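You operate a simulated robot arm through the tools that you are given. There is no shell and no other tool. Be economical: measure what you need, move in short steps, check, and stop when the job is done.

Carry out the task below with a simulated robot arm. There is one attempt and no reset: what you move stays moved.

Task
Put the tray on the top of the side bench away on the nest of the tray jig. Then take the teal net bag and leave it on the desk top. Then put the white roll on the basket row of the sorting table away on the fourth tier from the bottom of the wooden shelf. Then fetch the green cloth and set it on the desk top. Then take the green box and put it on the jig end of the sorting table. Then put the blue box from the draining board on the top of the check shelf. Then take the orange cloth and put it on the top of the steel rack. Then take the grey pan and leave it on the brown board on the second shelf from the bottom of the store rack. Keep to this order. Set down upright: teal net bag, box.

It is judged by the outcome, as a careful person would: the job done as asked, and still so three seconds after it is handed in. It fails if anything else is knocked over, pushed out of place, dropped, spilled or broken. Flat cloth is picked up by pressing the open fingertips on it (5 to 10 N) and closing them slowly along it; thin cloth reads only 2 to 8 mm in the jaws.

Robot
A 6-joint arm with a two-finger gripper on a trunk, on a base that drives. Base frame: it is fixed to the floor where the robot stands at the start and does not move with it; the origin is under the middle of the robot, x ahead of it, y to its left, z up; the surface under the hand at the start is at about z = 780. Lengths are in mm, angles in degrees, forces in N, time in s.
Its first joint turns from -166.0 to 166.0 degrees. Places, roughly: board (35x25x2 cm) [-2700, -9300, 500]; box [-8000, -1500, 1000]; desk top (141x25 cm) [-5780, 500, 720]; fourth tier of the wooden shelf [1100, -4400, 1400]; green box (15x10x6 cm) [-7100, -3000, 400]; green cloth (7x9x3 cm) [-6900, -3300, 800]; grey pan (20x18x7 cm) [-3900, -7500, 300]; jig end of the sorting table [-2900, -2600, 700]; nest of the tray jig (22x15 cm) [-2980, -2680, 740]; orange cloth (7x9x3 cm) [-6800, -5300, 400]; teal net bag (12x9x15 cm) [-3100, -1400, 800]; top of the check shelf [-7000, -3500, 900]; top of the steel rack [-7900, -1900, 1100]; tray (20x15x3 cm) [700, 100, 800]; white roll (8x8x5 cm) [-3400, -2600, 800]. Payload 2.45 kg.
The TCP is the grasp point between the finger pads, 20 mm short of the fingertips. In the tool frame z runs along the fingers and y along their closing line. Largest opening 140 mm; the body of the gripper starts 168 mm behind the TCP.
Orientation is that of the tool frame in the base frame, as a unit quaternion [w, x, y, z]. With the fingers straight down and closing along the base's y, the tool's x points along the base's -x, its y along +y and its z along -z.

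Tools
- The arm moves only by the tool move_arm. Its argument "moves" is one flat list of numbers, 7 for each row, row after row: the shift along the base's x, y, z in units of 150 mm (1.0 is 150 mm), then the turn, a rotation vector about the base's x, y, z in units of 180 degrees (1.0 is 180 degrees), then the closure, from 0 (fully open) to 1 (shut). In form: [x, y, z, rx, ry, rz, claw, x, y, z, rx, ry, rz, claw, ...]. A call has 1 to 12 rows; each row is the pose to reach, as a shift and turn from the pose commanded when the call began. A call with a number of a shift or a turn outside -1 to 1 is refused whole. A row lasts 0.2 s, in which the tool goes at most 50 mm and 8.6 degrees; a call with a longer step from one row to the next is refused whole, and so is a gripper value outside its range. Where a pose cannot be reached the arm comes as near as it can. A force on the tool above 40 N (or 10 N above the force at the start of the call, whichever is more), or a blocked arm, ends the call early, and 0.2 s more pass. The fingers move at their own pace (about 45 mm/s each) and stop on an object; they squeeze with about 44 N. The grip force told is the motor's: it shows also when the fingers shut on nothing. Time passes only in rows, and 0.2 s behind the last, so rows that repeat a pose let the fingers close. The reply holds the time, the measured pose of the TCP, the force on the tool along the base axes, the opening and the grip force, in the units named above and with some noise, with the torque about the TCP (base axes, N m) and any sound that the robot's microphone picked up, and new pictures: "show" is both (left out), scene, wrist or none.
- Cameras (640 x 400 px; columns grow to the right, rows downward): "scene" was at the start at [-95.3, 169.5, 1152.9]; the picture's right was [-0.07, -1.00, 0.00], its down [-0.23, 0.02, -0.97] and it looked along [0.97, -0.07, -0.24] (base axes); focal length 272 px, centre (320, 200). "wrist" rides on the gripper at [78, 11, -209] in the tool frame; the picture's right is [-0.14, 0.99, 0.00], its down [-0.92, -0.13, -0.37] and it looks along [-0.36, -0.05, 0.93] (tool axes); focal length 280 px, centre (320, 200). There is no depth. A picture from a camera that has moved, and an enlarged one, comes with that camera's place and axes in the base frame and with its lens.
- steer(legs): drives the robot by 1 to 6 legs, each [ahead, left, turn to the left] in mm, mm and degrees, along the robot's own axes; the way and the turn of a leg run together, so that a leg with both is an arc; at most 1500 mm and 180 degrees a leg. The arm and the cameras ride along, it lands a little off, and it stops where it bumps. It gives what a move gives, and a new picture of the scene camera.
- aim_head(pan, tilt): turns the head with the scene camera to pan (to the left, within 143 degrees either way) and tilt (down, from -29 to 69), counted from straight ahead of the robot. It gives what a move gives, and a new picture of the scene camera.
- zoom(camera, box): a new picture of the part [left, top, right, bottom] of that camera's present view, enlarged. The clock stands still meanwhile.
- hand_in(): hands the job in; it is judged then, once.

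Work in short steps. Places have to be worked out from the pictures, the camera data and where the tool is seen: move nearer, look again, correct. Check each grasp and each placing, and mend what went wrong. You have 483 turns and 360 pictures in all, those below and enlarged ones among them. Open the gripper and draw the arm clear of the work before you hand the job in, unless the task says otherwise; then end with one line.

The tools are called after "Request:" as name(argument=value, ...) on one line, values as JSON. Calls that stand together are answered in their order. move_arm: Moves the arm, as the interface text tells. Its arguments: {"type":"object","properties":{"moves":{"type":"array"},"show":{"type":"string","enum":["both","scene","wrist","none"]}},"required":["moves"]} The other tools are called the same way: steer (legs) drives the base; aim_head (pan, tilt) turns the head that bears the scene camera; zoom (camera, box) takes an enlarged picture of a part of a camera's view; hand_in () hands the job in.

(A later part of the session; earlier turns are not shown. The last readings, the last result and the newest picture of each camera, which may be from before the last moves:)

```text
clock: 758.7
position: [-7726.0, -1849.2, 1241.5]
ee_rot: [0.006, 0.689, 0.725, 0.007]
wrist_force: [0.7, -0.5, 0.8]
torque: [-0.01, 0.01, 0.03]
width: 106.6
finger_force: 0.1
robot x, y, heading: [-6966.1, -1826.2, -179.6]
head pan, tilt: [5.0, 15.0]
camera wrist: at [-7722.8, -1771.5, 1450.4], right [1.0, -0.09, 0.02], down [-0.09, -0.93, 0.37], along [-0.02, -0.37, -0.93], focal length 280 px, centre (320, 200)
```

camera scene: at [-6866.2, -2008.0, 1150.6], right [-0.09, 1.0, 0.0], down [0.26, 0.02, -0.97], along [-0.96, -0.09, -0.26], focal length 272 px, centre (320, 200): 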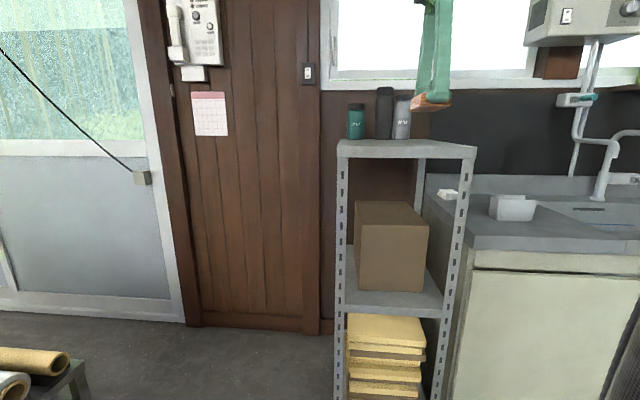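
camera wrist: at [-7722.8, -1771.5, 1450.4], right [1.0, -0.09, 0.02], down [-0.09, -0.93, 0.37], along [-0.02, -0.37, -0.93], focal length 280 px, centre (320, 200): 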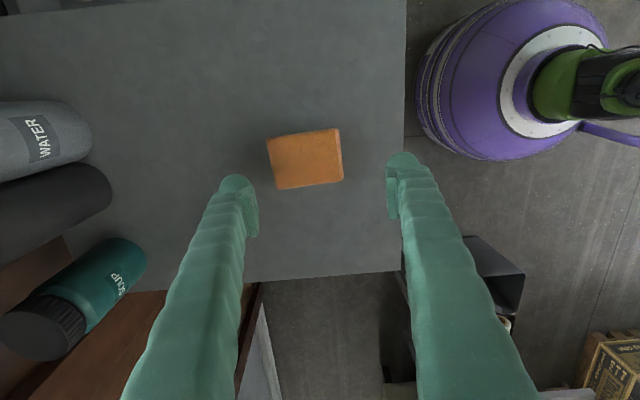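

The orange cloth lies on the rack top. I'll retract, restore yaw, and drive back toward the grey pan.

Request:
move_arm(moves=[0.2, 0, -0.1, 0, 0, -0.045, 0.4, 0.4, 0, -0.2, 0, 0, -0.09, 0.4, 0.6, 0, -0.3, 0, 0, -0.135, 0.4, 0.8, 0, -0.4, 0, 0, -0.18, 0.4, 1, 0, -0.5, 0, 0, -0.225, 0.4, 1, 0, -0.6, 0, 0, -0.27, 0.4, 1, 0, -0.7, 0, 0, -0.315, 0.4, 1, 0, -0.8, 0, 0, -0.36, 0.4, 1, 0, -0.8, 0, 0, -0.405, 0.4, 1, 0, -0.8, 0, 0, -0.45, 0.4, 1, 0, -0.8, 0, 0, -0.495, 0.4], show="none")

Request:
move_arm(moves=[0.25, 0, 0, 0, 0, 0, 0.4, 0.5, 0, 0, 0, 0, 0, 0.4, 0.75, 0, 0, 0, 0, 0, 0.4, 0.85, 0, 0, 0, 0, 0, 0.4], show="none")

Request:
steer(legs=[[-480, -540, 0], [-1250, -500, -0.5], [-650, -730, 0]])

```text
clock: 761.1
position: [-7577.4, -1851.0, 1122.7]
ee_rot: [0.009, 0.999, 0.033, 0.001]
wrist_force: [0.4, 0.4, -1.2]
torque: [0.03, -0.02, -0.01]
width: 84.1
finger_force: 0.0
robot x, y, heading: [-6964.8, -1825.0, -179.7]
head pan, tilt: [5.0, 15.0]
```

```text
clock: 762.1
position: [-7445.8, -1848.6, 1120.6]
ee_rot: [0.009, 0.999, 0.033, 0.001]
wrist_force: [0.4, -0.4, 0.0]
torque: [-0.02, 0.02, 0.0]
width: 84.0
finger_force: 0.1
robot x, y, heading: [-6967.6, -1827.1, -179.6]
head pan, tilt: [5.0, 15.0]
```

```text
clock: 776.9
position: [-5149.0, -45.7, 1121.4]
ee_rot: [0.008, 0.999, 0.049, 0.001]
wrist_force: [-0.4, 0.9, -0.1]
torque: [0.01, -0.02, -0.01]
width: 84.0
finger_force: 0.0
robot x, y, heading: [-4670.0, -6.9, -177.5]
head pan, tilt: [5.0, 15.0]
camera scene: at [-4563.5, -185.7, 1150.6], right [-0.13, 0.99, 0.0], down [0.26, 0.03, -0.97], along [-0.96, -0.12, -0.26], focal length 272 px, centre (320, 200)
```

scene: 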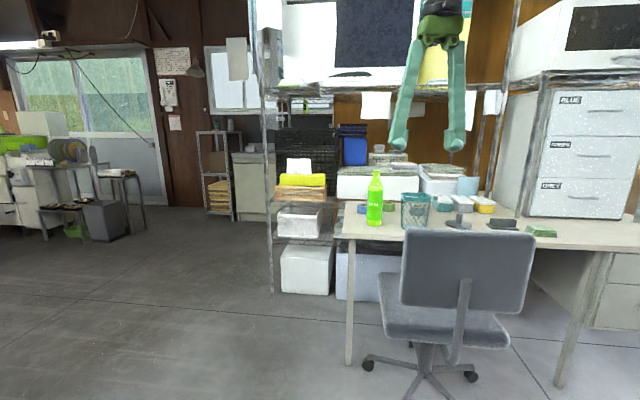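

Request:
steer(legs=[[0, 75, -2.5], [-1200, 0, 0], [-1250, 0, 0]])

Request:
steer(legs=[[-350, 950, 0], [-330, 1300, 0], [-100, 1450, 0], [0, 1400, 0], [0, 0, 90]])

```text
clock: 789.6
position: [-2690.4, -101.7, 1121.4]
ee_rot: [0.009, 1.0, 0.01, 0.0]
wrist_force: [-0.2, 0.4, 0.6]
torque: [-0.04, 0.01, -0.01]
width: 84.0
finger_force: 0.1
robot x, y, heading: [-2208.4, -99.8, 177.7]
head pan, tilt: [5.0, 15.0]
camera scene: at [-2118.2, -286.4, 1150.6], right [-0.05, 1.0, 0.0], down [0.26, 0.01, -0.97], along [-0.96, -0.05, -0.26], focal length 272 px, centre (320, 200)
```

scene: 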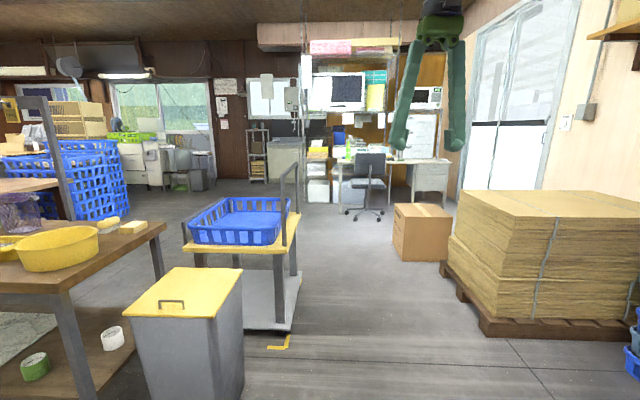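

```text
clock: 817.7
position: [-1375.4, -5538.2, 1120.8]
ee_rot: [0.006, 0.664, 0.747, 0.006]
wrist_force: [0.4, -0.1, 0.0]
torque: [-0.01, 0.02, -0.02]
width: 84.1
finger_force: 0.1
robot x, y, heading: [-1420.9, -5059.4, -86.6]
head pan, tilt: [5.0, 15.0]
camera scene: at [-1244.1, -4950.6, 1150.6], right [-0.99, -0.15, 0.0], down [-0.04, 0.26, -0.97], along [0.14, -0.96, -0.26], focal length 272 px, centre (320, 200)
```

scene: 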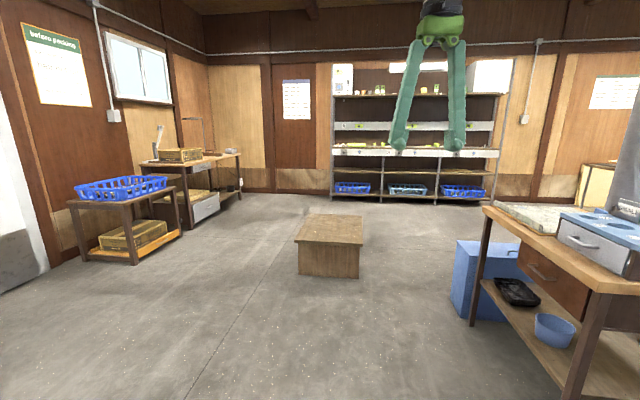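

Request:
steer(legs=[[0, 0, -3.4], [1330, -20, 0]])

```text
clock: 824.8
position: [-1416.9, -6869.5, 1120.2]
ee_rot: [0.006, 0.684, 0.729, 0.007]
wrist_force: [0.3, 0.1, 0.3]
torque: [-0.03, -0.03, 0.0]
width: 84.0
finger_force: 0.1
robot x, y, heading: [-1438.9, -6389.2, -89.5]
head pan, tilt: [5.0, 15.0]
camera scene: at [-1255.4, -6289.6, 1150.6], right [-1.0, -0.09, 0.0], down [-0.02, 0.26, -0.97], along [0.09, -0.96, -0.26], focal length 272 px, centre (320, 200)
```

scene: 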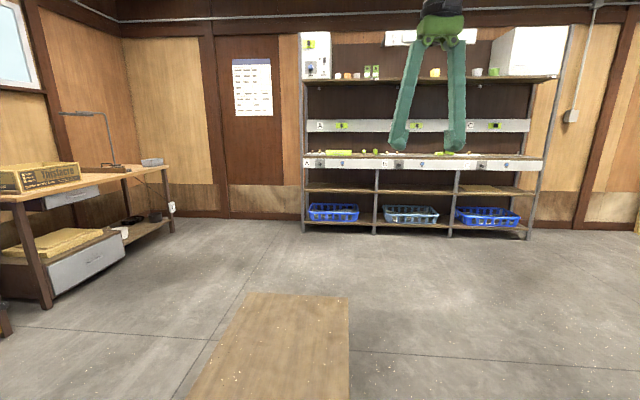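

Request:
steer(legs=[[130, -70, 0], [520, -190, 0], [480, -300, 0], [0, 0, -90]])

Request:
aim_head(pan=5, tilt=22)

Request:
zoom(camera="scene", box=[240, 120, 440, 260])

```text
clock: 835.6
position: [-2470.0, -7531.7, 1121.0]
ee_rot: [0.01, 1.0, 0.02, 0.0]
wrist_force: [0.3, 0.1, -0.3]
torque: [-0.04, -0.05, 0.01]
width: 84.1
finger_force: 0.1
robot x, y, heading: [-1988.5, -7519.8, 179.0]
head pan, tilt: [5.0, 15.0]
camera scene: at [-1893.9, -7704.9, 1150.6], right [-0.07, 1.0, 0.0], down [0.26, 0.02, -0.97], along [-0.96, -0.07, -0.26], focal length 272 px, centre (320, 200)
```

scene: 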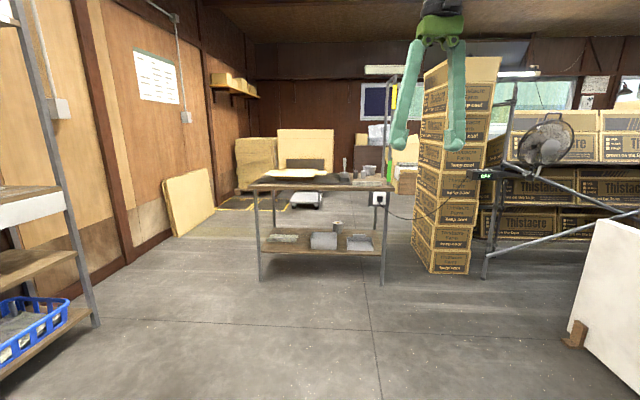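

```text
clock: 836.3
position: [-2470.0, -7531.2, 1120.6]
ee_rot: [0.008, 1.0, 0.019, 0.0]
wrist_force: [0.0, -0.8, 0.1]
torque: [-0.01, -0.01, 0.04]
width: 84.2
finger_force: 0.0
robot x, y, heading: [-1987.9, -7518.7, 178.7]
head pan, tilt: [5.0, 22.0]
camera scene: at [-1893.3, -7704.9, 1139.3], right [-0.07, 1.0, 0.0], down [0.37, 0.03, -0.93], along [-0.93, -0.06, -0.37], focal length 272 px, centre (320, 200)
```

scene: 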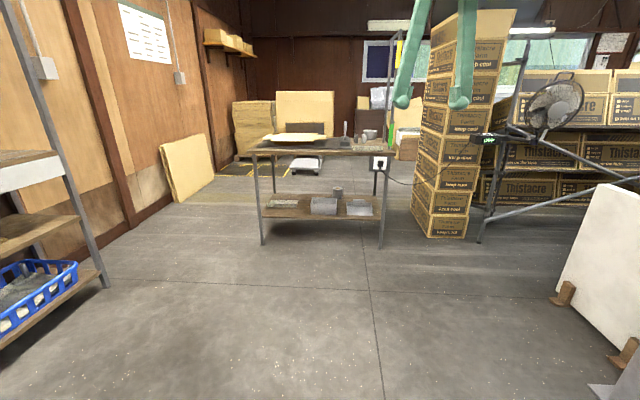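

```text
2.86 times, centred on (340, 190) of scene
camera zoom: at [-1893.3, -7704.9, 1139.3], right [-0.07, 1.0, 0.0], down [0.37, 0.03, -0.93], along [-0.93, -0.06, -0.37], focal length 778 px, centre (263, 229)
```

zoom: 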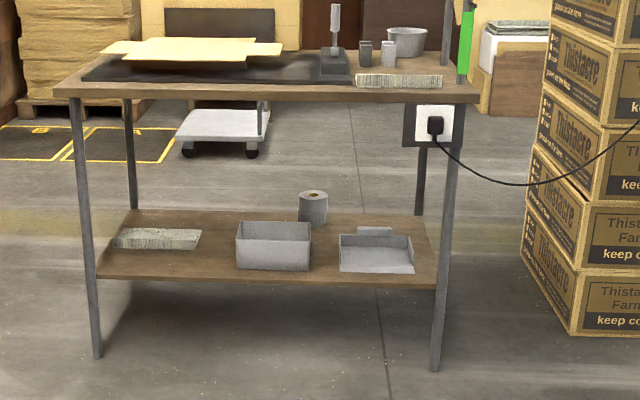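

The grey "pan" is the dustpan-like tray on the lower shelf (x≈-3805…-3985, y -7620…-7420, shelf z≈260). I'll drive nearer for details.

Request:
steer(legs=[[850, 0, 1.3]])

Request:
aim_head(pan=-8, tilt=35)

Request:
zoom(camera="scene", box=[240, 100, 440, 260])

```text
clock: 840.8
position: [-3320.1, -7549.4, 1120.9]
ee_rot: [0.009, 0.999, 0.037, 0.001]
wrist_force: [0.0, 0.1, -0.3]
torque: [-0.01, 0.04, 0.0]
width: 83.9
finger_force: 0.1
robot x, y, heading: [-2837.2, -7525.5, -179.2]
head pan, tilt: [5.0, 22.0]
camera scene: at [-2736.8, -7701.6, 1139.2], right [-0.1, 0.99, 0.0], down [0.37, 0.04, -0.93], along [-0.92, -0.1, -0.37], focal length 272 px, centre (320, 200)
```

scene: 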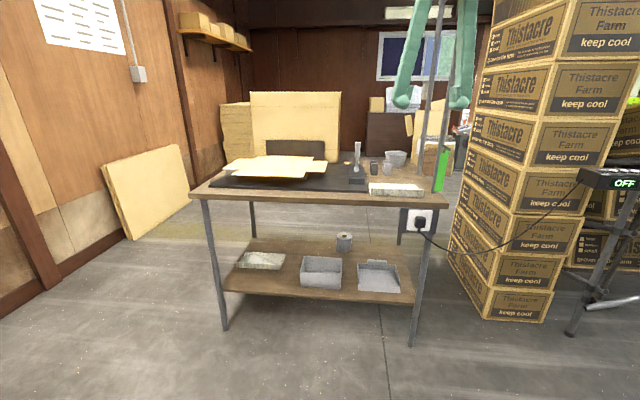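

```text
clock: 841.5
position: [-3320.6, -7549.9, 1119.3]
ee_rot: [0.008, 0.999, 0.039, 0.0]
wrist_force: [0.4, -0.5, -0.6]
torque: [0.01, -0.04, 0.0]
width: 83.9
finger_force: 0.1
robot x, y, heading: [-2839.8, -7520.8, -179.0]
head pan, tilt: [-8.0, 35.0]
camera scene: at [-2731.9, -7681.2, 1118.7], right [0.12, 0.99, 0.0], down [0.57, -0.07, -0.82], along [-0.81, 0.1, -0.57], focal length 272 px, centre (320, 200)
```

scene: 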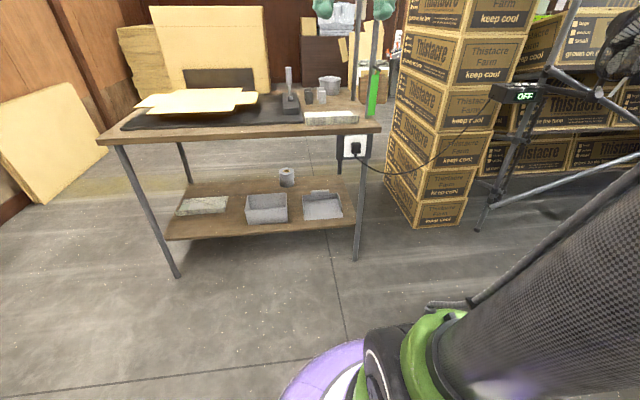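

```text
2.50 times, centred on (340, 180) of scene
camera zoom: at [-2731.9, -7681.2, 1118.7], right [0.12, 0.99, 0.0], down [0.57, -0.07, -0.82], along [-0.81, 0.1, -0.57], focal length 681 px, centre (270, 250)
```

zoom: 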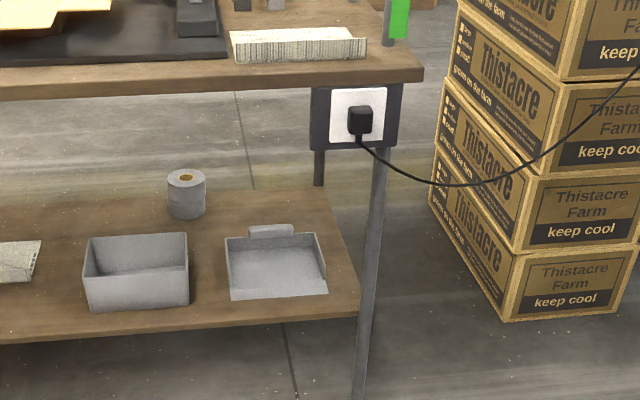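

It's a dustpan, open side toward me, with side walls rising to the back. I'll pinch its right wall (y≈-7440) with the same camera-up, forward-pitched pose as for the green box. First I position the base and reorient the tool.

Request:
steer(legs=[[0, -165, -1]])

Request:
move_arm(moves=[0.05, -0.05, -0.05, 0, 0, 0.045, 0.6, 0.1, -0.1, -0.1, 0, 0, 0.09, 0.6, 0.15, -0.15, -0.15, 0, 0, 0.135, 0.6, 0.2, -0.2, -0.2, 0, 0, 0.18, 0.6, 0.25, -0.25, -0.25, 0, 0, 0.225, 0.6, 0.3, -0.3, -0.3, 0, 0, 0.27, 0.6, 0.35, -0.35, -0.4, 0, 0, 0.315, 0.6, 0.4, -0.35, -0.5, 0, 0, 0.36, 0.6, 0.45, -0.35, -0.6, 0, 0, 0.405, 0.6, 0.5, -0.35, -0.7, 0, 0, 0.45, 0.6, 0.5, -0.35, -0.8, 0, 0, 0.495, 0.6], show="none")

Request:
move_arm(moves=[0, 0, -0.05, 0, 0, 0.045, 0.6, 0, 0, -0.1, 0, 0, 0.09, 0.6, 0, 0, -0.15, 0, 0, 0.135, 0.6, 0, 0, -0.2, 0, 0, 0.18, 0.6, 0, 0, -0.2, 0, 0, 0.225, 0.6, 0, 0, -0.2, 0, 0, 0.27, 0.6, 0, 0, -0.2, 0, 0, 0.315, 0.6, 0, 0, -0.2, 0, 0, 0.36, 0.6, 0, 0, -0.2, 0, 0, 0.405, 0.6, 0, 0, -0.2, 0, 0, 0.45, 0.6, 0, 0, -0.2, 0, 0, 0.48, 0.6], show="none")

Request:
move_arm(moves=[-0.12, 0, -0.08, 0, 0.04, 0, 0.6, -0.25, 0, -0.16, 0, 0.08, 0, 0.6, -0.37, 0, -0.24, 0, 0.12, 0, 0.6, -0.5, 0, -0.32, 0, 0.16, 0, 0.6, -0.62, 0, -0.4, 0, 0.2, 0, 0.6, -0.75, 0, -0.5, 0, 0.24, 0, 0.6, -0.87, 0, -0.6, 0, 0.28, 0, 0.6, -1, 0, -0.7, 0, 0.322, 0, 0.6], show="wrist")

```text
clock: 843.0
position: [-3322.6, -7374.4, 1121.2]
ee_rot: [0.009, 1.0, 0.028, 0.0]
wrist_force: [0.0, -0.1, -0.7]
torque: [-0.02, -0.01, 0.01]
width: 83.9
finger_force: 0.0
robot x, y, heading: [-2840.8, -7356.1, 180.0]
head pan, tilt: [-8.0, 35.0]
camera scene: at [-2736.3, -7516.9, 1118.6], right [0.14, 0.99, 0.0], down [0.57, -0.08, -0.82], along [-0.81, 0.11, -0.57], focal length 272 px, centre (320, 200)
```

scene: 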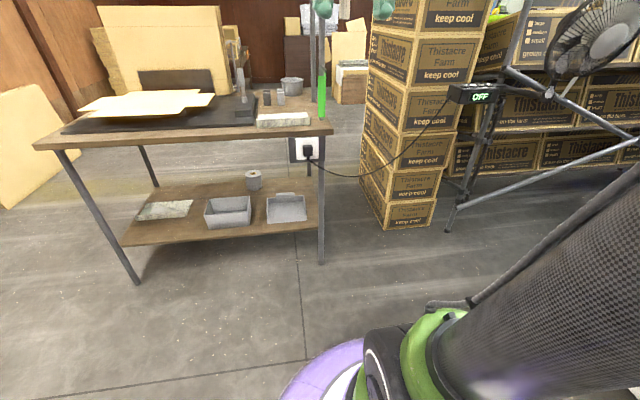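

```text
clock: 845.4
position: [-3246.9, -7426.9, 1000.4]
ee_rot: [0.006, 0.691, 0.723, 0.007]
wrist_force: [0.3, -0.1, -0.1]
torque: [0.02, -0.01, 0.02]
width: 55.9
finger_force: 0.0
robot x, y, heading: [-2836.1, -7357.1, 179.8]
head pan, tilt: [-8.0, 35.0]
```

```text
clock: 847.8
position: [-3245.9, -7427.7, 972.6]
ee_rot: [0.0, 0.01, 1.0, 0.008]
wrist_force: [-0.1, -0.2, -0.2]
torque: [-0.01, -0.03, -0.02]
width: 56.4
finger_force: 0.1
robot x, y, heading: [-2839.8, -7356.2, 179.9]
head pan, tilt: [-8.0, 35.0]
```

```text
clock: 849.6
position: [-3396.1, -7428.8, 864.7]
ee_rot: [-0.485, 0.013, 0.875, 0.002]
wrist_force: [-0.5, -0.6, -0.5]
torque: [-0.02, 0.04, 0.0]
width: 56.0
finger_force: 0.1
robot x, y, heading: [-2844.0, -7354.3, 179.9]
head pan, tilt: [-8.0, 35.0]
camera wrist: at [-3260.2, -7419.4, 1041.6], right [0.1, 0.99, -0.13], down [0.8, -0.15, -0.58], along [-0.6, -0.04, -0.8], focal length 280 px, centre (320, 200)
```

wrist: 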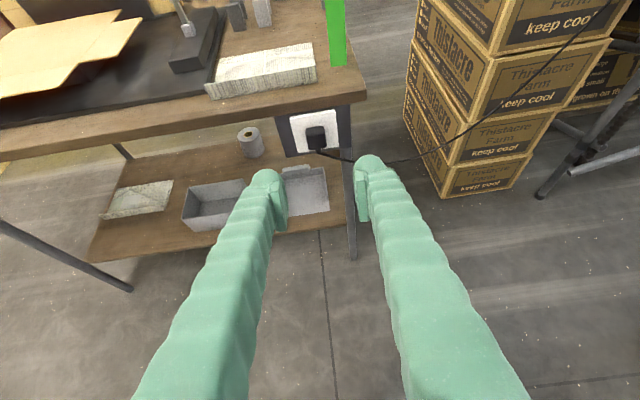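

Request:
move_arm(moves=[-0.2, 0, -0.2, 0, 0, 0, 0.6, -0.4, 0, -0.4, 0, 0, 0, 0.6, -0.6, 0, -0.6, 0, 0, 0, 0.6, -0.8, 0, -0.8, 0, 0, 0, 0.6, -1, 0, -1, 0, 0, 0, 0.6], show="none")

Request:
move_arm(moves=[-0.2, 0, -0.15, 0, 0, 0, 0.6, -0.4, 0, -0.35, 0, 0, 0, 0.6, -0.6, 0, -0.55, 0, 0, 0, 0.6, -0.8, 0, -0.75, 0, 0, 0, 0.6, -0.95, 0, -1, 0, 0, 0, 0.6], show="wrist")

```text
clock: 850.8
position: [-3545.0, -7426.6, 715.5]
ee_rot: [-0.484, 0.014, 0.875, 0.002]
wrist_force: [-0.1, -0.4, 0.6]
torque: [-0.02, 0.02, -0.01]
width: 56.1
finger_force: 0.2
robot x, y, heading: [-2840.5, -7356.2, 179.9]
head pan, tilt: [-8.0, 35.0]
```

```text
clock: 852.0
position: [-3689.6, -7428.1, 565.7]
ee_rot: [-0.484, 0.013, 0.875, 0.003]
wrist_force: [1.0, -0.2, 0.5]
torque: [0.02, 0.02, 0.05]
width: 56.0
finger_force: 0.0
robot x, y, heading: [-2838.3, -7354.4, 179.6]
head pan, tilt: [-8.0, 35.0]
camera wrist: at [-3553.5, -7419.9, 742.1], right [0.1, 0.99, -0.12], down [0.8, -0.15, -0.58], along [-0.59, -0.04, -0.8], focal length 280 px, centre (320, 200)
```

wrist: 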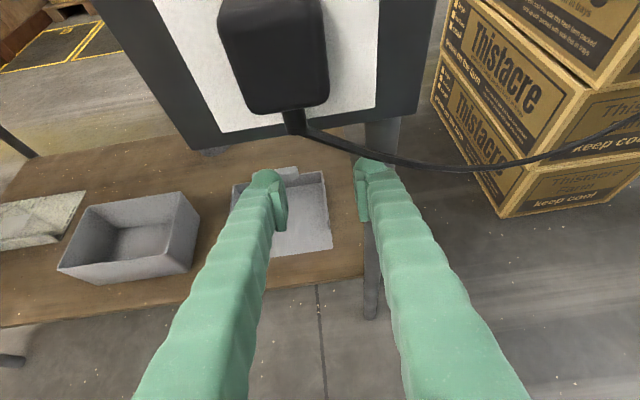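

The plug cable hangs near this side. I'll use the pan's left wall (y≈-7630) instead, which is clear of the outlet: back off, strafe left and come in there.

Request:
steer(legs=[[-150, 0, 0], [0, 200, 0], [150, 0, 0]])

Request:
zoom(camera="wrist", box=[160, 80, 480, 280])

```text
clock: 855.5
position: [-3692.4, -7629.7, 565.7]
ee_rot: [-0.484, 0.014, 0.875, 0.003]
wrist_force: [0.1, -0.3, -0.5]
torque: [0.01, -0.02, 0.02]
width: 56.0
finger_force: 0.2
robot x, y, heading: [-2844.4, -7555.2, 179.9]
head pan, tilt: [-8.0, 35.0]
camera scene: at [-2739.9, -7716.4, 1118.6], right [0.14, 0.99, 0.0], down [0.57, -0.08, -0.82], along [-0.81, 0.11, -0.57], focal length 272 px, centre (320, 200)
```

scene: 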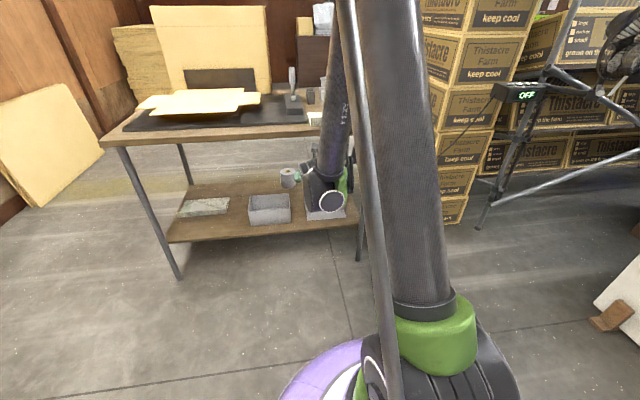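

```text
2.00 times, centred on (320, 180) of wrist
camera zoom: at [-3556.8, -7619.6, 742.4], right [0.1, 0.99, -0.13], down [0.8, -0.15, -0.58], along [-0.59, -0.04, -0.8], focal length 561 px, centre (320, 240)
```

zoom: 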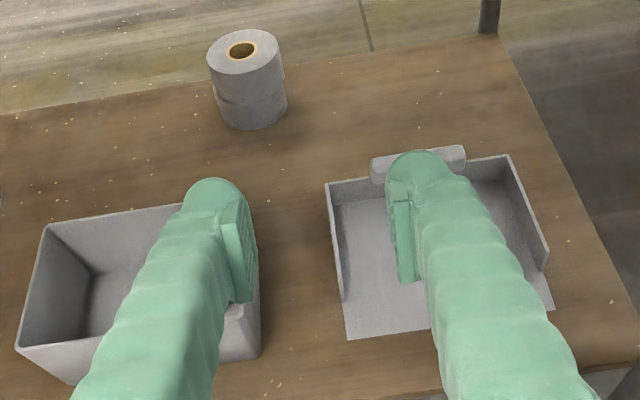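

Wall at y≈-7626, running x -3821…-3929 and rising to z≈330. I'll extend and lower toward TCP (-3880,-7626,300).

Request:
move_arm(moves=[-0.15, 0.01, -0.15, 0, 0, 0, 0.65, -0.3, 0.02, -0.3, 0, 0, 0, 0.65, -0.45, 0.03, -0.45, 0, 0, 0, 0.65, -0.6, 0.03, -0.6, 0, 0, 0, 0.65, -0.75, 0.03, -0.75, 0, 0, 0, 0.65, -0.9, 0.03, -0.95, 0, 0, 0, 0.65], show="none")

Request:
move_arm(moves=[-0.1, 0, -0.15, 0, 0, 0, 0.65, -0.2, 0, -0.3, 0, 0, 0, 0.65, -0.3, 0, -0.45, 0, 0, 0, 0.65, -0.35, 0, -0.55, 0, 0, 0, 0.65], show="wrist")

```text
clock: 856.9
position: [-3825.5, -7623.4, 422.6]
ee_rot: [-0.484, 0.013, 0.875, 0.002]
wrist_force: [0.2, -0.1, -0.6]
torque: [0.0, 0.03, -0.02]
width: 48.8
finger_force: 0.1
robot x, y, heading: [-2843.8, -7557.5, 179.5]
head pan, tilt: [-8.0, 35.0]
```

```text
clock: 857.9
position: [-3881.3, -7621.9, 338.6]
ee_rot: [-0.484, 0.013, 0.875, 0.002]
wrist_force: [-0.3, -0.7, 0.2]
torque: [0.01, -0.01, 0.0]
width: 49.1
finger_force: 0.1
robot x, y, heading: [-2843.7, -7554.9, 179.9]
head pan, tilt: [-8.0, 35.0]
camera wrist: at [-3744.9, -7612.8, 515.8], right [0.1, 0.99, -0.13], down [0.8, -0.15, -0.58], along [-0.59, -0.04, -0.8], focal length 280 px, centre (320, 200)
```

wrist: 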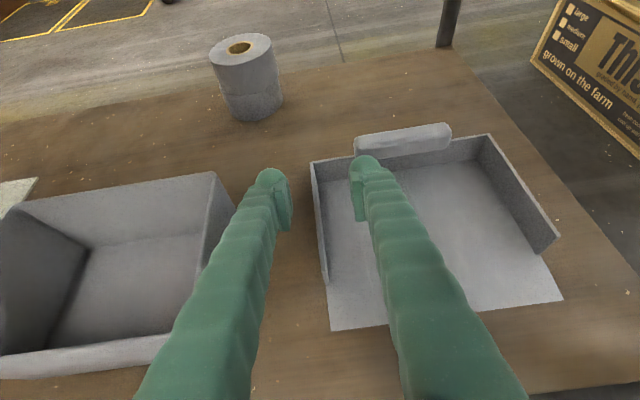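

The wall lies between the pads. I'll lower 36 mm and close.

Request:
move_arm(moves=[0, 0, -0.1, 0, 0, 0, 0.65, 0, 0, -0.18, 0, 0, 0, 0.65, 0, 0, -0.24, 0, 0, 0, 0.65, 0, 0, -0.24, 0, 0, 0, 0.85, 0, 0, -0.24, 0, 0, 0, 1, 0, 0, -0.24, 0, 0, 0, 1, 0, 0, -0.24, 0, 0, 0, 1], show="none")

Request:
move_arm(moves=[0, 0, 0.1, 0, 0, 0, 1, 0, 0, 0.25, 0, 0, 0, 1, 0.05, 0, 0.4, 0, 0, 0, 1, 0.05, 0, 0.4, 0, 0, 0, 1], show="wrist")

```text
clock: 859.5
position: [-3881.6, -7623.1, 304.0]
ee_rot: [-0.482, 0.015, 0.876, 0.003]
wrist_force: [-0.5, -0.2, 0.5]
torque: [0.0, 0.01, 0.0]
width: 5.9
finger_force: 31.4
robot x, y, heading: [-2842.4, -7553.1, 179.9]
head pan, tilt: [-8.0, 35.0]
```

```text
clock: 860.5
position: [-3875.1, -7625.0, 364.3]
ee_rot: [-0.484, 0.014, 0.875, 0.002]
wrist_force: [0.0, 0.5, -1.3]
torque: [-0.06, -0.03, 0.01]
width: 6.3
finger_force: 31.8
robot x, y, heading: [-2842.0, -7554.0, 179.9]
head pan, tilt: [-8.0, 35.0]
camera wrist: at [-3738.8, -7615.4, 541.2], right [0.1, 0.99, -0.13], down [0.8, -0.15, -0.58], along [-0.59, -0.04, -0.8], focal length 280 px, centre (320, 200)
```

wrist: 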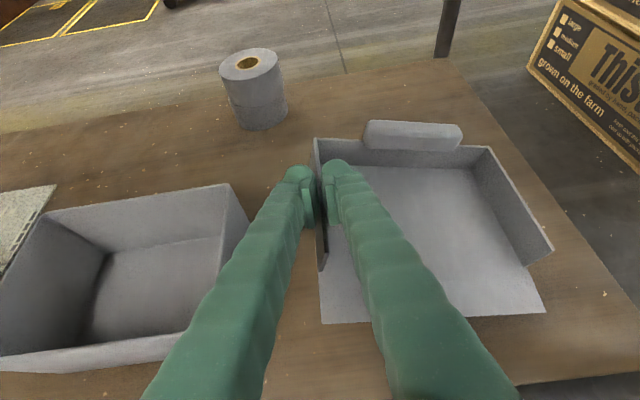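

The pan is lifted level. I'll back out, turn to face the store rack, and look at the board.

Request:
steer(legs=[[-480, 0, 0], [0, 0, 90], [150, -300, 0]])

Request:
aim_head(pan=-5, tilt=28)

```text
clock: 868.9
position: [-2630.3, -8725.5, 364.3]
ee_rot: [-0.347, -0.604, 0.633, -0.338]
wrist_force: [0.6, -0.2, -1.7]
torque: [0.05, -0.11, 0.0]
width: 5.7
finger_force: 32.3
robot x, y, heading: [-2683.6, -7694.2, -90.7]
head pan, tilt: [-8.0, 35.0]
camera scene: at [-2519.3, -7593.0, 1118.7], right [-0.99, 0.15, 0.0], down [0.09, 0.57, -0.82], along [-0.13, -0.81, -0.57], focal length 272 px, centre (320, 200)
```

scene: 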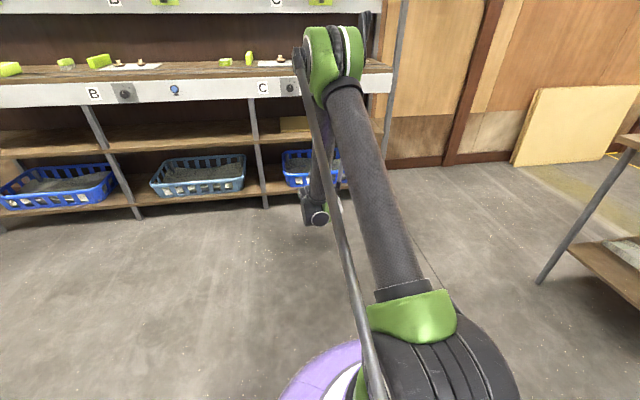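

```text
clock: 869.6
position: [-2629.6, -8724.9, 363.6]
ee_rot: [-0.346, -0.605, 0.632, -0.339]
wrist_force: [0.8, 0.1, -1.5]
torque: [0.02, -0.07, 0.03]
width: 5.9
finger_force: 32.2
robot x, y, heading: [-2684.2, -7693.3, -90.9]
head pan, tilt: [-5.0, 28.0]
camera scene: at [-2515.0, -7596.7, 1129.6], right [-0.99, 0.1, 0.0], down [0.05, 0.47, -0.88], along [-0.09, -0.88, -0.47], focal length 272 px, centre (320, 200)
```

scene: 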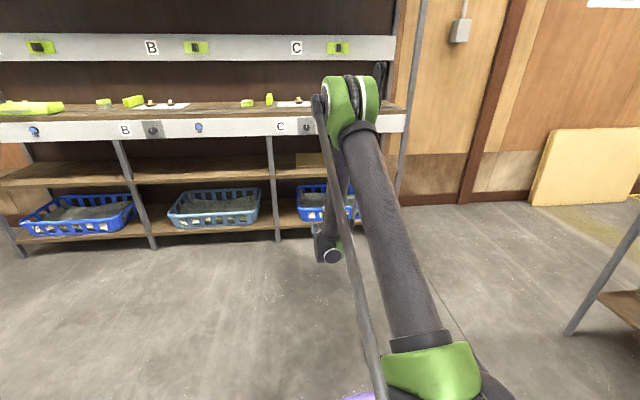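

Request:
zoom(camera="wrist", box=[0, 0, 640, 400])

Request:
zoom(camera="scene", box=[250, 100, 430, 250])

```text
1.00 times, centred on (320, 200) of wrist (not enlarged: the box is as wide or as high as the picture)
camera zoom: at [-2637.3, -8589.2, 541.0], right [-0.99, 0.11, -0.13], down [0.17, 0.8, -0.58], along [0.03, -0.6, -0.8], focal length 280 px, centre (320, 200)
```

zoom: 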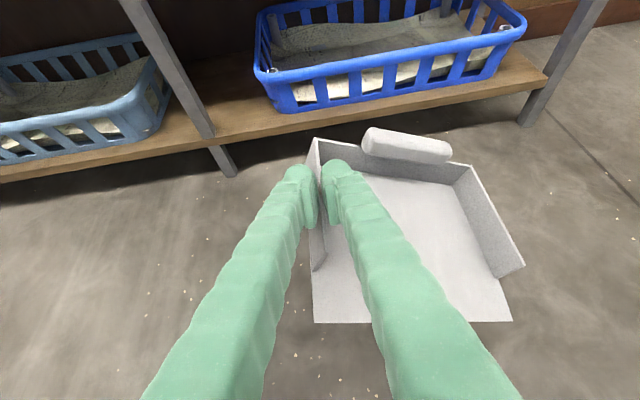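

```text
2.67 times, centred on (340, 175) of scene
camera zoom: at [-2515.0, -7596.7, 1129.6], right [-0.99, 0.1, 0.0], down [0.05, 0.47, -0.88], along [-0.09, -0.88, -0.47], focal length 726 px, centre (267, 267)
```

zoom: 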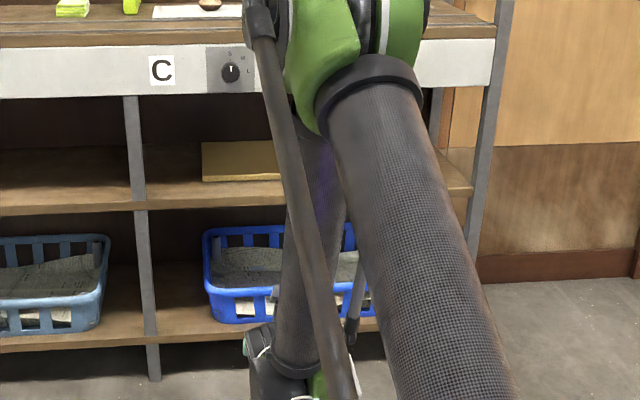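

The board spans about x -2533…-2880, front y≈-9209, top z≈497; the fascia above starts at z≈722. My plan: set the pan partly in, regrip nearer its front, then move it fully onto the board, so the camera stays clear of the fascia. First I raise, then approach.

Request:
move_arm(moves=[0, 0.1, 0.25, 0, 0, 0, 1, 0, 0.2, 0.5, 0, 0, 0, 1, 0, 0.3, 0.75, 0, 0, 0, 1, 0, 0.4, 1, 0, 0, 0, 1], show="none")

Request:
move_arm(moves=[0, 0.05, 0.25, 0, 0, 0, 1, 0, 0.1, 0.5, 0, 0, 0, 1, 0, 0.1, 0.6, 0, 0, 0, 1], show="none")

Request:
steer(legs=[[470, 15, 0.7]])

Request:
zoom(camera="wrist", box=[0, 0, 640, 400])

```text
clock: 870.6
position: [-2630.3, -8668.2, 515.1]
ee_rot: [-0.346, -0.605, 0.632, -0.338]
wrist_force: [0.2, 0.0, -0.5]
torque: [0.01, -0.05, -0.02]
width: 0.0
finger_force: 29.1
robot x, y, heading: [-2690.2, -7693.1, -90.8]
head pan, tilt: [-5.0, 28.0]
```

```text
clock: 871.4
position: [-2631.8, -8651.7, 605.4]
ee_rot: [-0.346, -0.605, 0.633, -0.338]
wrist_force: [-0.6, -1.0, 0.2]
torque: [-0.01, 0.02, -0.04]
width: 0.2
finger_force: 29.4
robot x, y, heading: [-2685.5, -7696.2, -91.0]
head pan, tilt: [-5.0, 28.0]
```

```text
clock: 874.2
position: [-2594.3, -9112.9, 606.1]
ee_rot: [-0.342, -0.613, 0.625, -0.343]
wrist_force: [-1.0, 0.3, 0.1]
torque: [0.0, 0.02, 0.0]
width: 0.0
finger_force: 29.6
robot x, y, heading: [-2668.6, -8162.4, -89.8]
head pan, tilt: [-5.0, 28.0]
camera scene: at [-2503.7, -8055.2, 1129.6], right [-1.0, 0.08, 0.0], down [0.04, 0.47, -0.88], along [-0.07, -0.88, -0.47], focal length 272 px, centre (320, 200)
```

scene: 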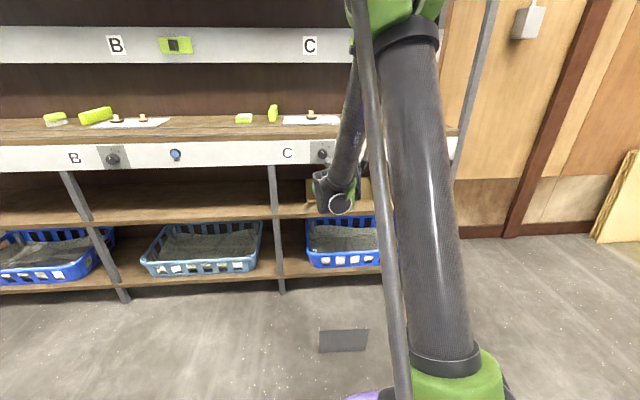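

```text
1.00 times, centred on (320, 200) of wrist (not enlarged: the box is as wide or as high as the picture)
camera zoom: at [-2605.2, -8976.7, 782.5], right [-0.99, 0.09, -0.13], down [0.15, 0.8, -0.58], along [0.05, -0.59, -0.8], focal length 280 px, centre (320, 200)
```

zoom: 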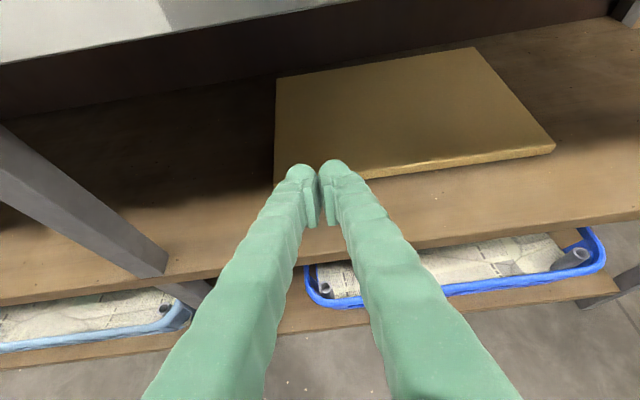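

The pan slipped out during the raise and lies on the floor near (-2669,-8827). I'll look at how it lies before recovering it.

Request:
zoom(camera="scene", box=[290, 290, 400, 370])

```text
5.00 times, centred on (345, 330) of scene
camera zoom: at [-2503.7, -8055.2, 1129.6], right [-1.0, 0.08, 0.0], down [0.04, 0.47, -0.88], along [-0.07, -0.88, -0.47], focal length 1362 px, centre (195, -450)
```

zoom: 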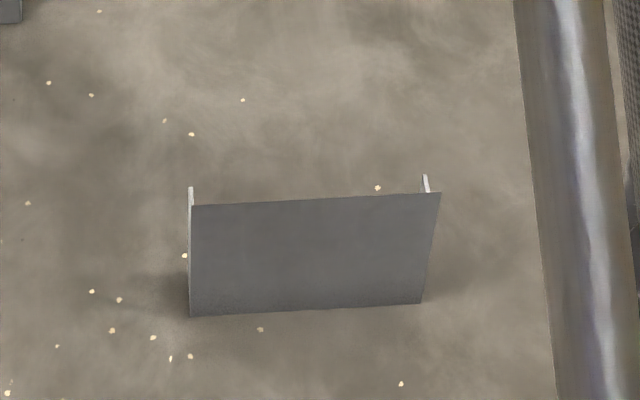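

It seems to stand upright on its back end, floor plate facing me with the front lip on top. That is graspable from above across the plate, and then it can be laid flat with the tool horizontal. I'll back off and return the tool to vertical, closing along y.

Request:
steer(legs=[[-250, 0, 0]])

Request:
move_arm(moves=[0, 0, 0.1, 0.04, 0, 0, 0.8, 0, 0, 0.2, 0.08, 0, 0, 0.7, 0, 0, 0.3, 0.12, 0, 0, 0.6, 0, 0, 0.4, 0.16, 0, 0, 0.6, 0, 0, 0.5, 0.2, 0, 0, 0.6, 0, 0, 0.6, 0.24, 0, 0, 0.6, 0, 0, 0.7, 0.28, 0, 0, 0.6, 0, 0, 0.8, 0.322, 0, 0, 0.6], show="none")

Request:
move_arm(moves=[0, 0, 0, 0, 0, -0.045, 0.6, 0, 0, 0, 0, 0, -0.09, 0.6, 0, 0, 0, 0, 0, -0.135, 0.6, 0, 0, 0, 0, 0, -0.18, 0.6, 0, 0, 0, 0, 0, -0.225, 0.6, 0, 0, 0, 0, 0, -0.27, 0.6, 0, 0, 0, 0, 0, -0.315, 0.6, 0, 0, 0, 0, 0, -0.36, 0.6, 0, 0, 0, 0, 0, -0.405, 0.6, 0, 0, 0, 0, 0, -0.45, 0.6, 0, 0, 0, 0, 0, -0.5, 0.6], show="wrist")

```text
clock: 876.0
position: [-2592.7, -8865.0, 605.9]
ee_rot: [-0.341, -0.615, 0.623, -0.344]
wrist_force: [-0.7, 0.6, -0.2]
torque: [0.03, -0.02, 0.04]
width: 0.1
finger_force: 29.9
robot x, y, heading: [-2674.7, -7904.9, -89.4]
head pan, tilt: [-5.0, 28.0]
camera scene: at [-2507.3, -7805.9, 1129.6], right [-1.0, 0.07, 0.0], down [0.03, 0.47, -0.88], along [-0.06, -0.88, -0.47], focal length 272 px, centre (320, 200)
```

scene: 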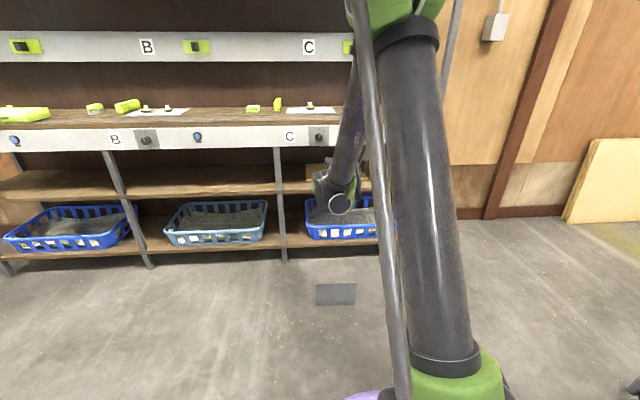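

```text
clock: 877.8
position: [-2581.8, -8862.3, 728.7]
ee_rot: [-0.002, -0.697, 0.717, 0.003]
wrist_force: [-0.4, -0.5, 0.1]
torque: [-0.03, 0.02, 0.01]
width: 56.0
finger_force: 0.1
out of reach, approached as far as the arm can: row 6, 7, 8
robot x, y, heading: [-2674.0, -7908.1, -89.2]
head pan, tilt: [-5.0, 28.0]
```

```text
refused: row 11 steps farther than a row can; nothing moved
```

Request:
move_arm(moves=[-0.05, 0.05, 0, 0, 0, -0.045, 0.6, -0.1, 0.1, 0, 0, 0, -0.09, 0.6, -0.15, 0.15, 0, 0, 0, -0.135, 0.6, -0.2, 0.2, 0, 0, 0, -0.18, 0.6, -0.25, 0.25, 0, 0, 0, -0.225, 0.6, -0.3, 0.3, 0, 0, 0, -0.27, 0.6, -0.35, 0.35, 0, 0, 0, -0.315, 0.6, -0.4, 0.4, 0, 0, 0, -0.36, 0.6, -0.45, 0.45, 0, 0, 0, -0.405, 0.6, -0.5, 0.5, 0, 0, 0, -0.45, 0.6, -0.5, 0.5, 0, 0, 0, -0.495, 0.6], show="wrist")

Request:
zoom(camera="scene", box=[300, 260, 380, 320])

```text
clock: 880.2
position: [-2657.1, -8788.9, 727.1]
ee_rot: [0.0, -0.001, 1.0, 0.002]
wrist_force: [-0.7, -0.3, 0.5]
torque: [0.02, 0.0, 0.0]
width: 56.0
finger_force: 0.1
robot x, y, heading: [-2672.5, -7905.1, -89.0]
head pan, tilt: [-5.0, 28.0]
camera wrist: at [-2735.9, -8778.6, 935.1], right [0.14, 0.99, 0.0], down [0.92, -0.13, 0.37], along [0.37, -0.05, -0.93], focal length 280 px, centre (320, 200)
```

wrist: 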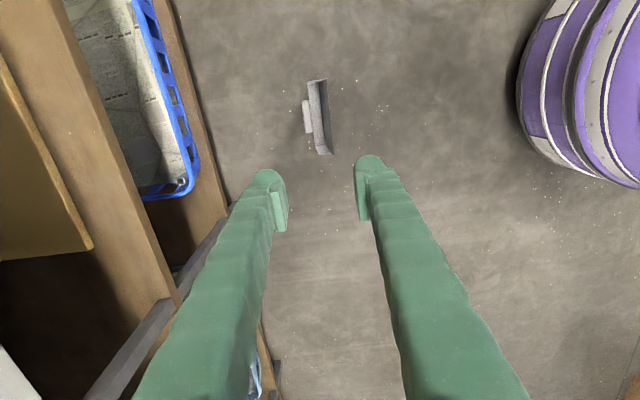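

```text
6.67 times, centred on (340, 290) of scene
camera zoom: at [-2507.4, -7805.9, 1129.6], right [-1.0, 0.07, 0.0], down [0.03, 0.47, -0.88], along [-0.06, -0.88, -0.47], focal length 1816 px, centre (187, -400)
```

zoom: 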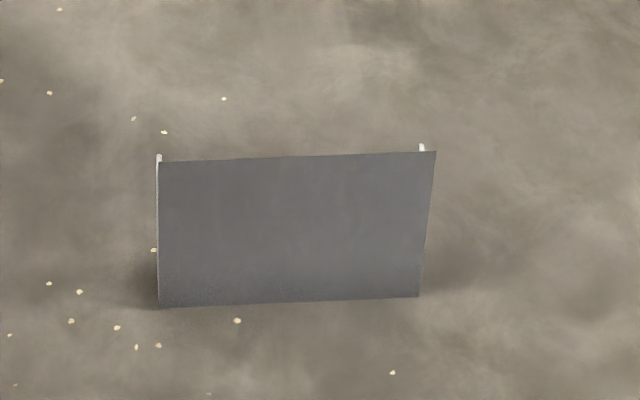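

From above the plate runs along x at y≈-8776 (x -2748…-2553), its top edge z≈136. I'll descend over its centre.

Request:
move_arm(moves=[0.02, 0.04, -0.25, 0, 0, 0, 0.6, 0.04, 0.08, -0.5, 0, 0, 0, 0.6, 0.04, 0.085, -0.75, 0, 0, 0, 0.6, 0.04, 0.085, -1, 0, 0, 0, 0.6], show="none")

Request:
move_arm(moves=[0, 0, -0.25, 0, 0, 0, 0.6, 0, 0, -0.5, 0, 0, 0, 0.6, 0, 0, -0.75, 0, 0, 0, 0.6, 0, 0, -1, 0, 0, 0, 0.6], show="none")

Request:
move_arm(moves=[0, 0, -0.25, 0, 0, 0, 0.6, 0, 0, -0.5, 0, 0, 0, 0.6, 0, 0, -0.75, 0, 0, 0, 0.6, 0, 0, -0.9, 0, 0, 0, 0.6], show="wrist")

```text
clock: 881.2
position: [-2654.7, -8773.4, 575.7]
ee_rot: [0.0, -0.001, 1.0, 0.002]
wrist_force: [-0.6, 0.3, 0.2]
torque: [-0.01, 0.01, 0.01]
width: 55.9
finger_force: 0.0
robot x, y, heading: [-2673.1, -7907.5, -89.2]
head pan, tilt: [-5.0, 28.0]
```

```text
clock: 882.2
position: [-2652.2, -8774.6, 428.0]
ee_rot: [-0.001, -0.001, 1.0, 0.002]
wrist_force: [0.8, -1.1, -1.2]
torque: [0.0, 0.03, 0.0]
width: 56.0
finger_force: 0.1
robot x, y, heading: [-2675.1, -7907.1, -89.0]
head pan, tilt: [-5.0, 28.0]
```

```text
clock: 883.2
position: [-2651.9, -8775.6, 290.0]
ee_rot: [0.0, -0.002, 1.0, 0.002]
wrist_force: [0.1, 0.4, -0.2]
torque: [-0.04, 0.01, -0.01]
width: 56.2
finger_force: 0.1
robot x, y, heading: [-2674.8, -7908.8, -89.0]
head pan, tilt: [-5.0, 28.0]
camera wrist: at [-2730.0, -8765.4, 497.8], right [0.13, 0.99, 0.0], down [0.92, -0.13, 0.37], along [0.37, -0.05, -0.93], focal length 280 px, centre (320, 200)
```

wrist: 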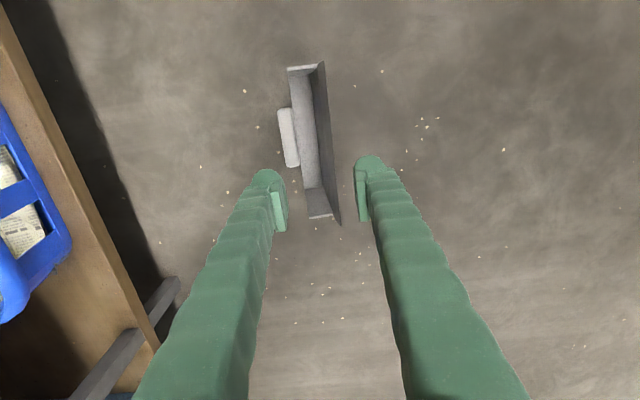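

The plate leans slightly: its top edge is at y≈-8758. I'll shift 15 mm, descend to z≈118, and close.

Request:
move_arm(moves=[0, 0.05, -0.25, 0, 0, 0, 0.6, 0, 0.095, -0.5, 0, 0, 0, 0.6, 0, 0.095, -0.75, 0, 0, 0, 0.6, 0, 0.095, -0.93, 0, 0, 0, 0.6], show="wrist")

```text
clock: 884.2
position: [-2653.2, -8760.3, 153.1]
ee_rot: [-0.001, -0.002, 1.0, 0.002]
wrist_force: [0.2, 0.8, 0.3]
torque: [0.02, 0.0, 0.0]
width: 56.1
finger_force: 0.2
robot x, y, heading: [-2672.4, -7911.0, -89.0]
head pan, tilt: [-5.0, 28.0]
camera wrist: at [-2731.1, -8751.6, 361.7], right [0.13, 0.99, 0.0], down [0.92, -0.13, 0.37], along [0.37, -0.05, -0.93], focal length 280 px, centre (320, 200)
```

wrist: 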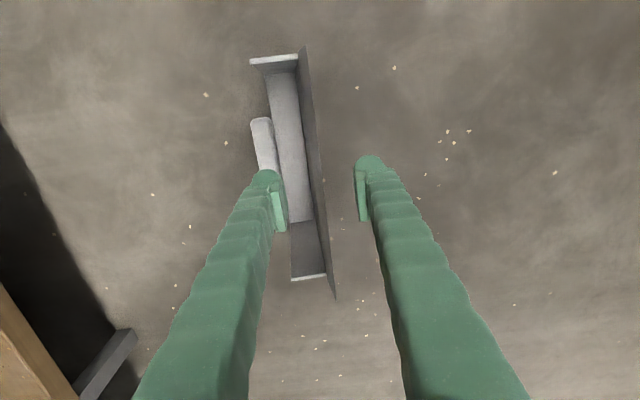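

Request:
move_arm(moves=[0, 0, 0, 0, 0, 0, 0.72, 0, 0, -0.1, 0, 0, 0, 0.72, 0, 0, -0.2, 0, 0, 0, 0.72, 0, 0, -0.26, 0, 0, 0, 0.72, 0, 0, -0.26, 0, 0, 0, 0.85, 0, 0, -0.26, 0, 0, 0, 1, 0, 0, -0.26, 0, 0, 0, 1, 0, 0, -0.26, 0, 0, 0, 1], show="none")

Request:
move_arm(moves=[0, 0, 0.15, 0, 0, 0, 1, 0, 0, 0.4, 0, 0, 0, 1, 0, 0, 0.7, 0, 0, 0, 1, 0, 0, 0.95, 0, 0, 0, 1], show="wrist")

```text
clock: 886.0
position: [-2651.2, -8761.7, 112.9]
ee_rot: [0.0, -0.002, 1.0, 0.002]
wrist_force: [0.6, -2.9, 3.9]
torque: [-0.5, 0.0, -0.02]
width: 5.9
finger_force: 32.5
robot x, y, heading: [-2673.1, -7909.0, -89.1]
head pan, tilt: [-5.0, 28.0]
```

```text
clock: 887.0
position: [-2653.5, -8759.4, 259.1]
ee_rot: [0.0, -0.002, 1.0, 0.002]
wrist_force: [0.6, -0.3, -1.4]
torque: [0.01, 0.03, -0.01]
width: 6.0
finger_force: 31.8
robot x, y, heading: [-2674.4, -7907.2, -88.9]
head pan, tilt: [-5.0, 28.0]
camera wrist: at [-2731.6, -8749.9, 466.8], right [0.13, 0.99, 0.0], down [0.92, -0.13, 0.37], along [0.37, -0.05, -0.93], focal length 280 px, centre (320, 200)
```

wrist: 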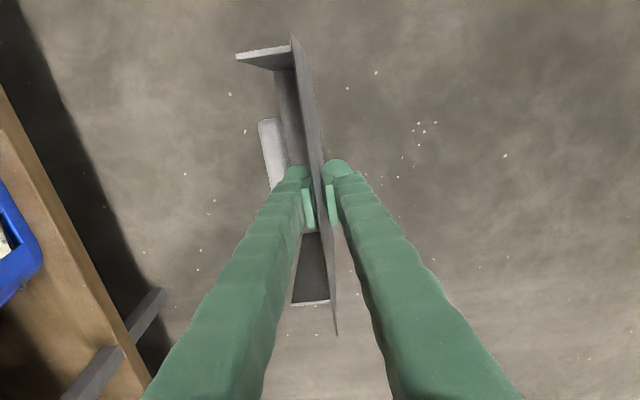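

Firm grip at the middle of the plate. I'll raise it slowly, checking the hold, then pitch the tool forward to lay the pan level.

Request:
move_arm(moves=[0, 0.02, 0.15, 0, 0, 0, 1, 0, 0.05, 0.35, 0, 0, 0, 1, 0, 0.1, 0.55, 0, 0, 0, 1, 0, 0.15, 0.75, 0, 0, 0, 1, 0, 0.2, 1, 0, 0, 0, 1], show="none")

Request:
move_arm(moves=[0, 0.02, 0.2, 0, 0, 0, 1, 0, 0.05, 0.4, 0, 0, 0, 1, 0, 0.1, 0.6, 0, 0, 0, 1, 0, 0.15, 0.8, 0, 0, 0, 1, 0, 0.2, 1, 0, 0, 0, 1], show="none")

Request:
move_arm(moves=[0, -0.05, 0.05, -0.04, 0, 0, 1, 0, -0.1, 0.1, -0.08, 0, 0, 1, 0, -0.15, 0.15, -0.12, 0, 0, 1, 0, -0.2, 0.2, -0.16, 0, 0, 1, 0, -0.25, 0.25, -0.2, 0, 0, 1, 0, -0.3, 0.3, -0.24, 0, 0, 1, 0, -0.35, 0.35, -0.28, 0, 0, 1, 0, -0.4, 0.4, -0.32, 0, 0, 1, 0, -0.4, 0.4, -0.36, 0, 0, 1, 0, -0.4, 0.4, -0.4, 0, 0, 1, 0, -0.4, 0.4, -0.43, 0, 0, 1], show="scene")

```text
clock: 888.2
position: [-2650.5, -8731.2, 405.3]
ee_rot: [0.001, -0.003, 1.0, 0.002]
wrist_force: [-0.9, -1.4, -1.2]
torque: [0.04, 0.04, 0.01]
width: 6.1
finger_force: 32.2
robot x, y, heading: [-2678.3, -7908.7, -89.2]
head pan, tilt: [-5.0, 28.0]
```

```text
clock: 889.4
position: [-2650.6, -8699.9, 555.9]
ee_rot: [0.0, -0.002, 1.0, 0.003]
wrist_force: [-0.5, -0.7, -1.0]
torque: [0.01, 0.0, 0.0]
width: 5.9
finger_force: 32.0
robot x, y, heading: [-2672.6, -7909.3, -89.2]
head pan, tilt: [-5.0, 28.0]
```

```text
clock: 891.8
position: [-2651.0, -8778.1, 641.8]
ee_rot: [-0.001, -0.002, 0.782, -0.623]
wrist_force: [0.0, 0.4, -1.8]
torque: [0.08, -0.01, -0.04]
width: 6.0
finger_force: 31.6
out of reach, approached as far as the arm can: row 10, 11
robot x, y, heading: [-2675.7, -7908.2, -89.1]
head pan, tilt: [-5.0, 28.0]
camera scene: at [-2507.4, -7805.9, 1129.6], right [-1.0, 0.07, 0.0], down [0.03, 0.47, -0.88], along [-0.06, -0.88, -0.47], focal length 272 px, centre (320, 200)
```

scene: 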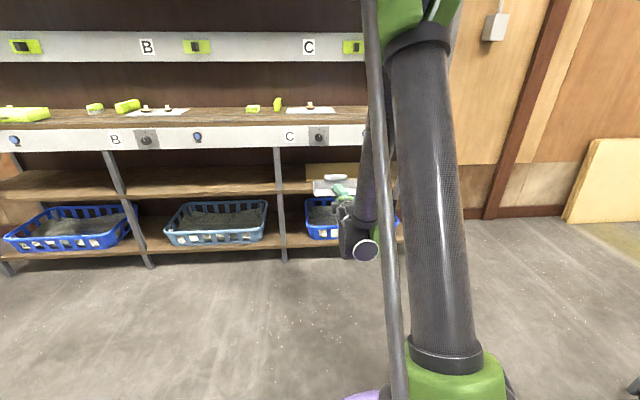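

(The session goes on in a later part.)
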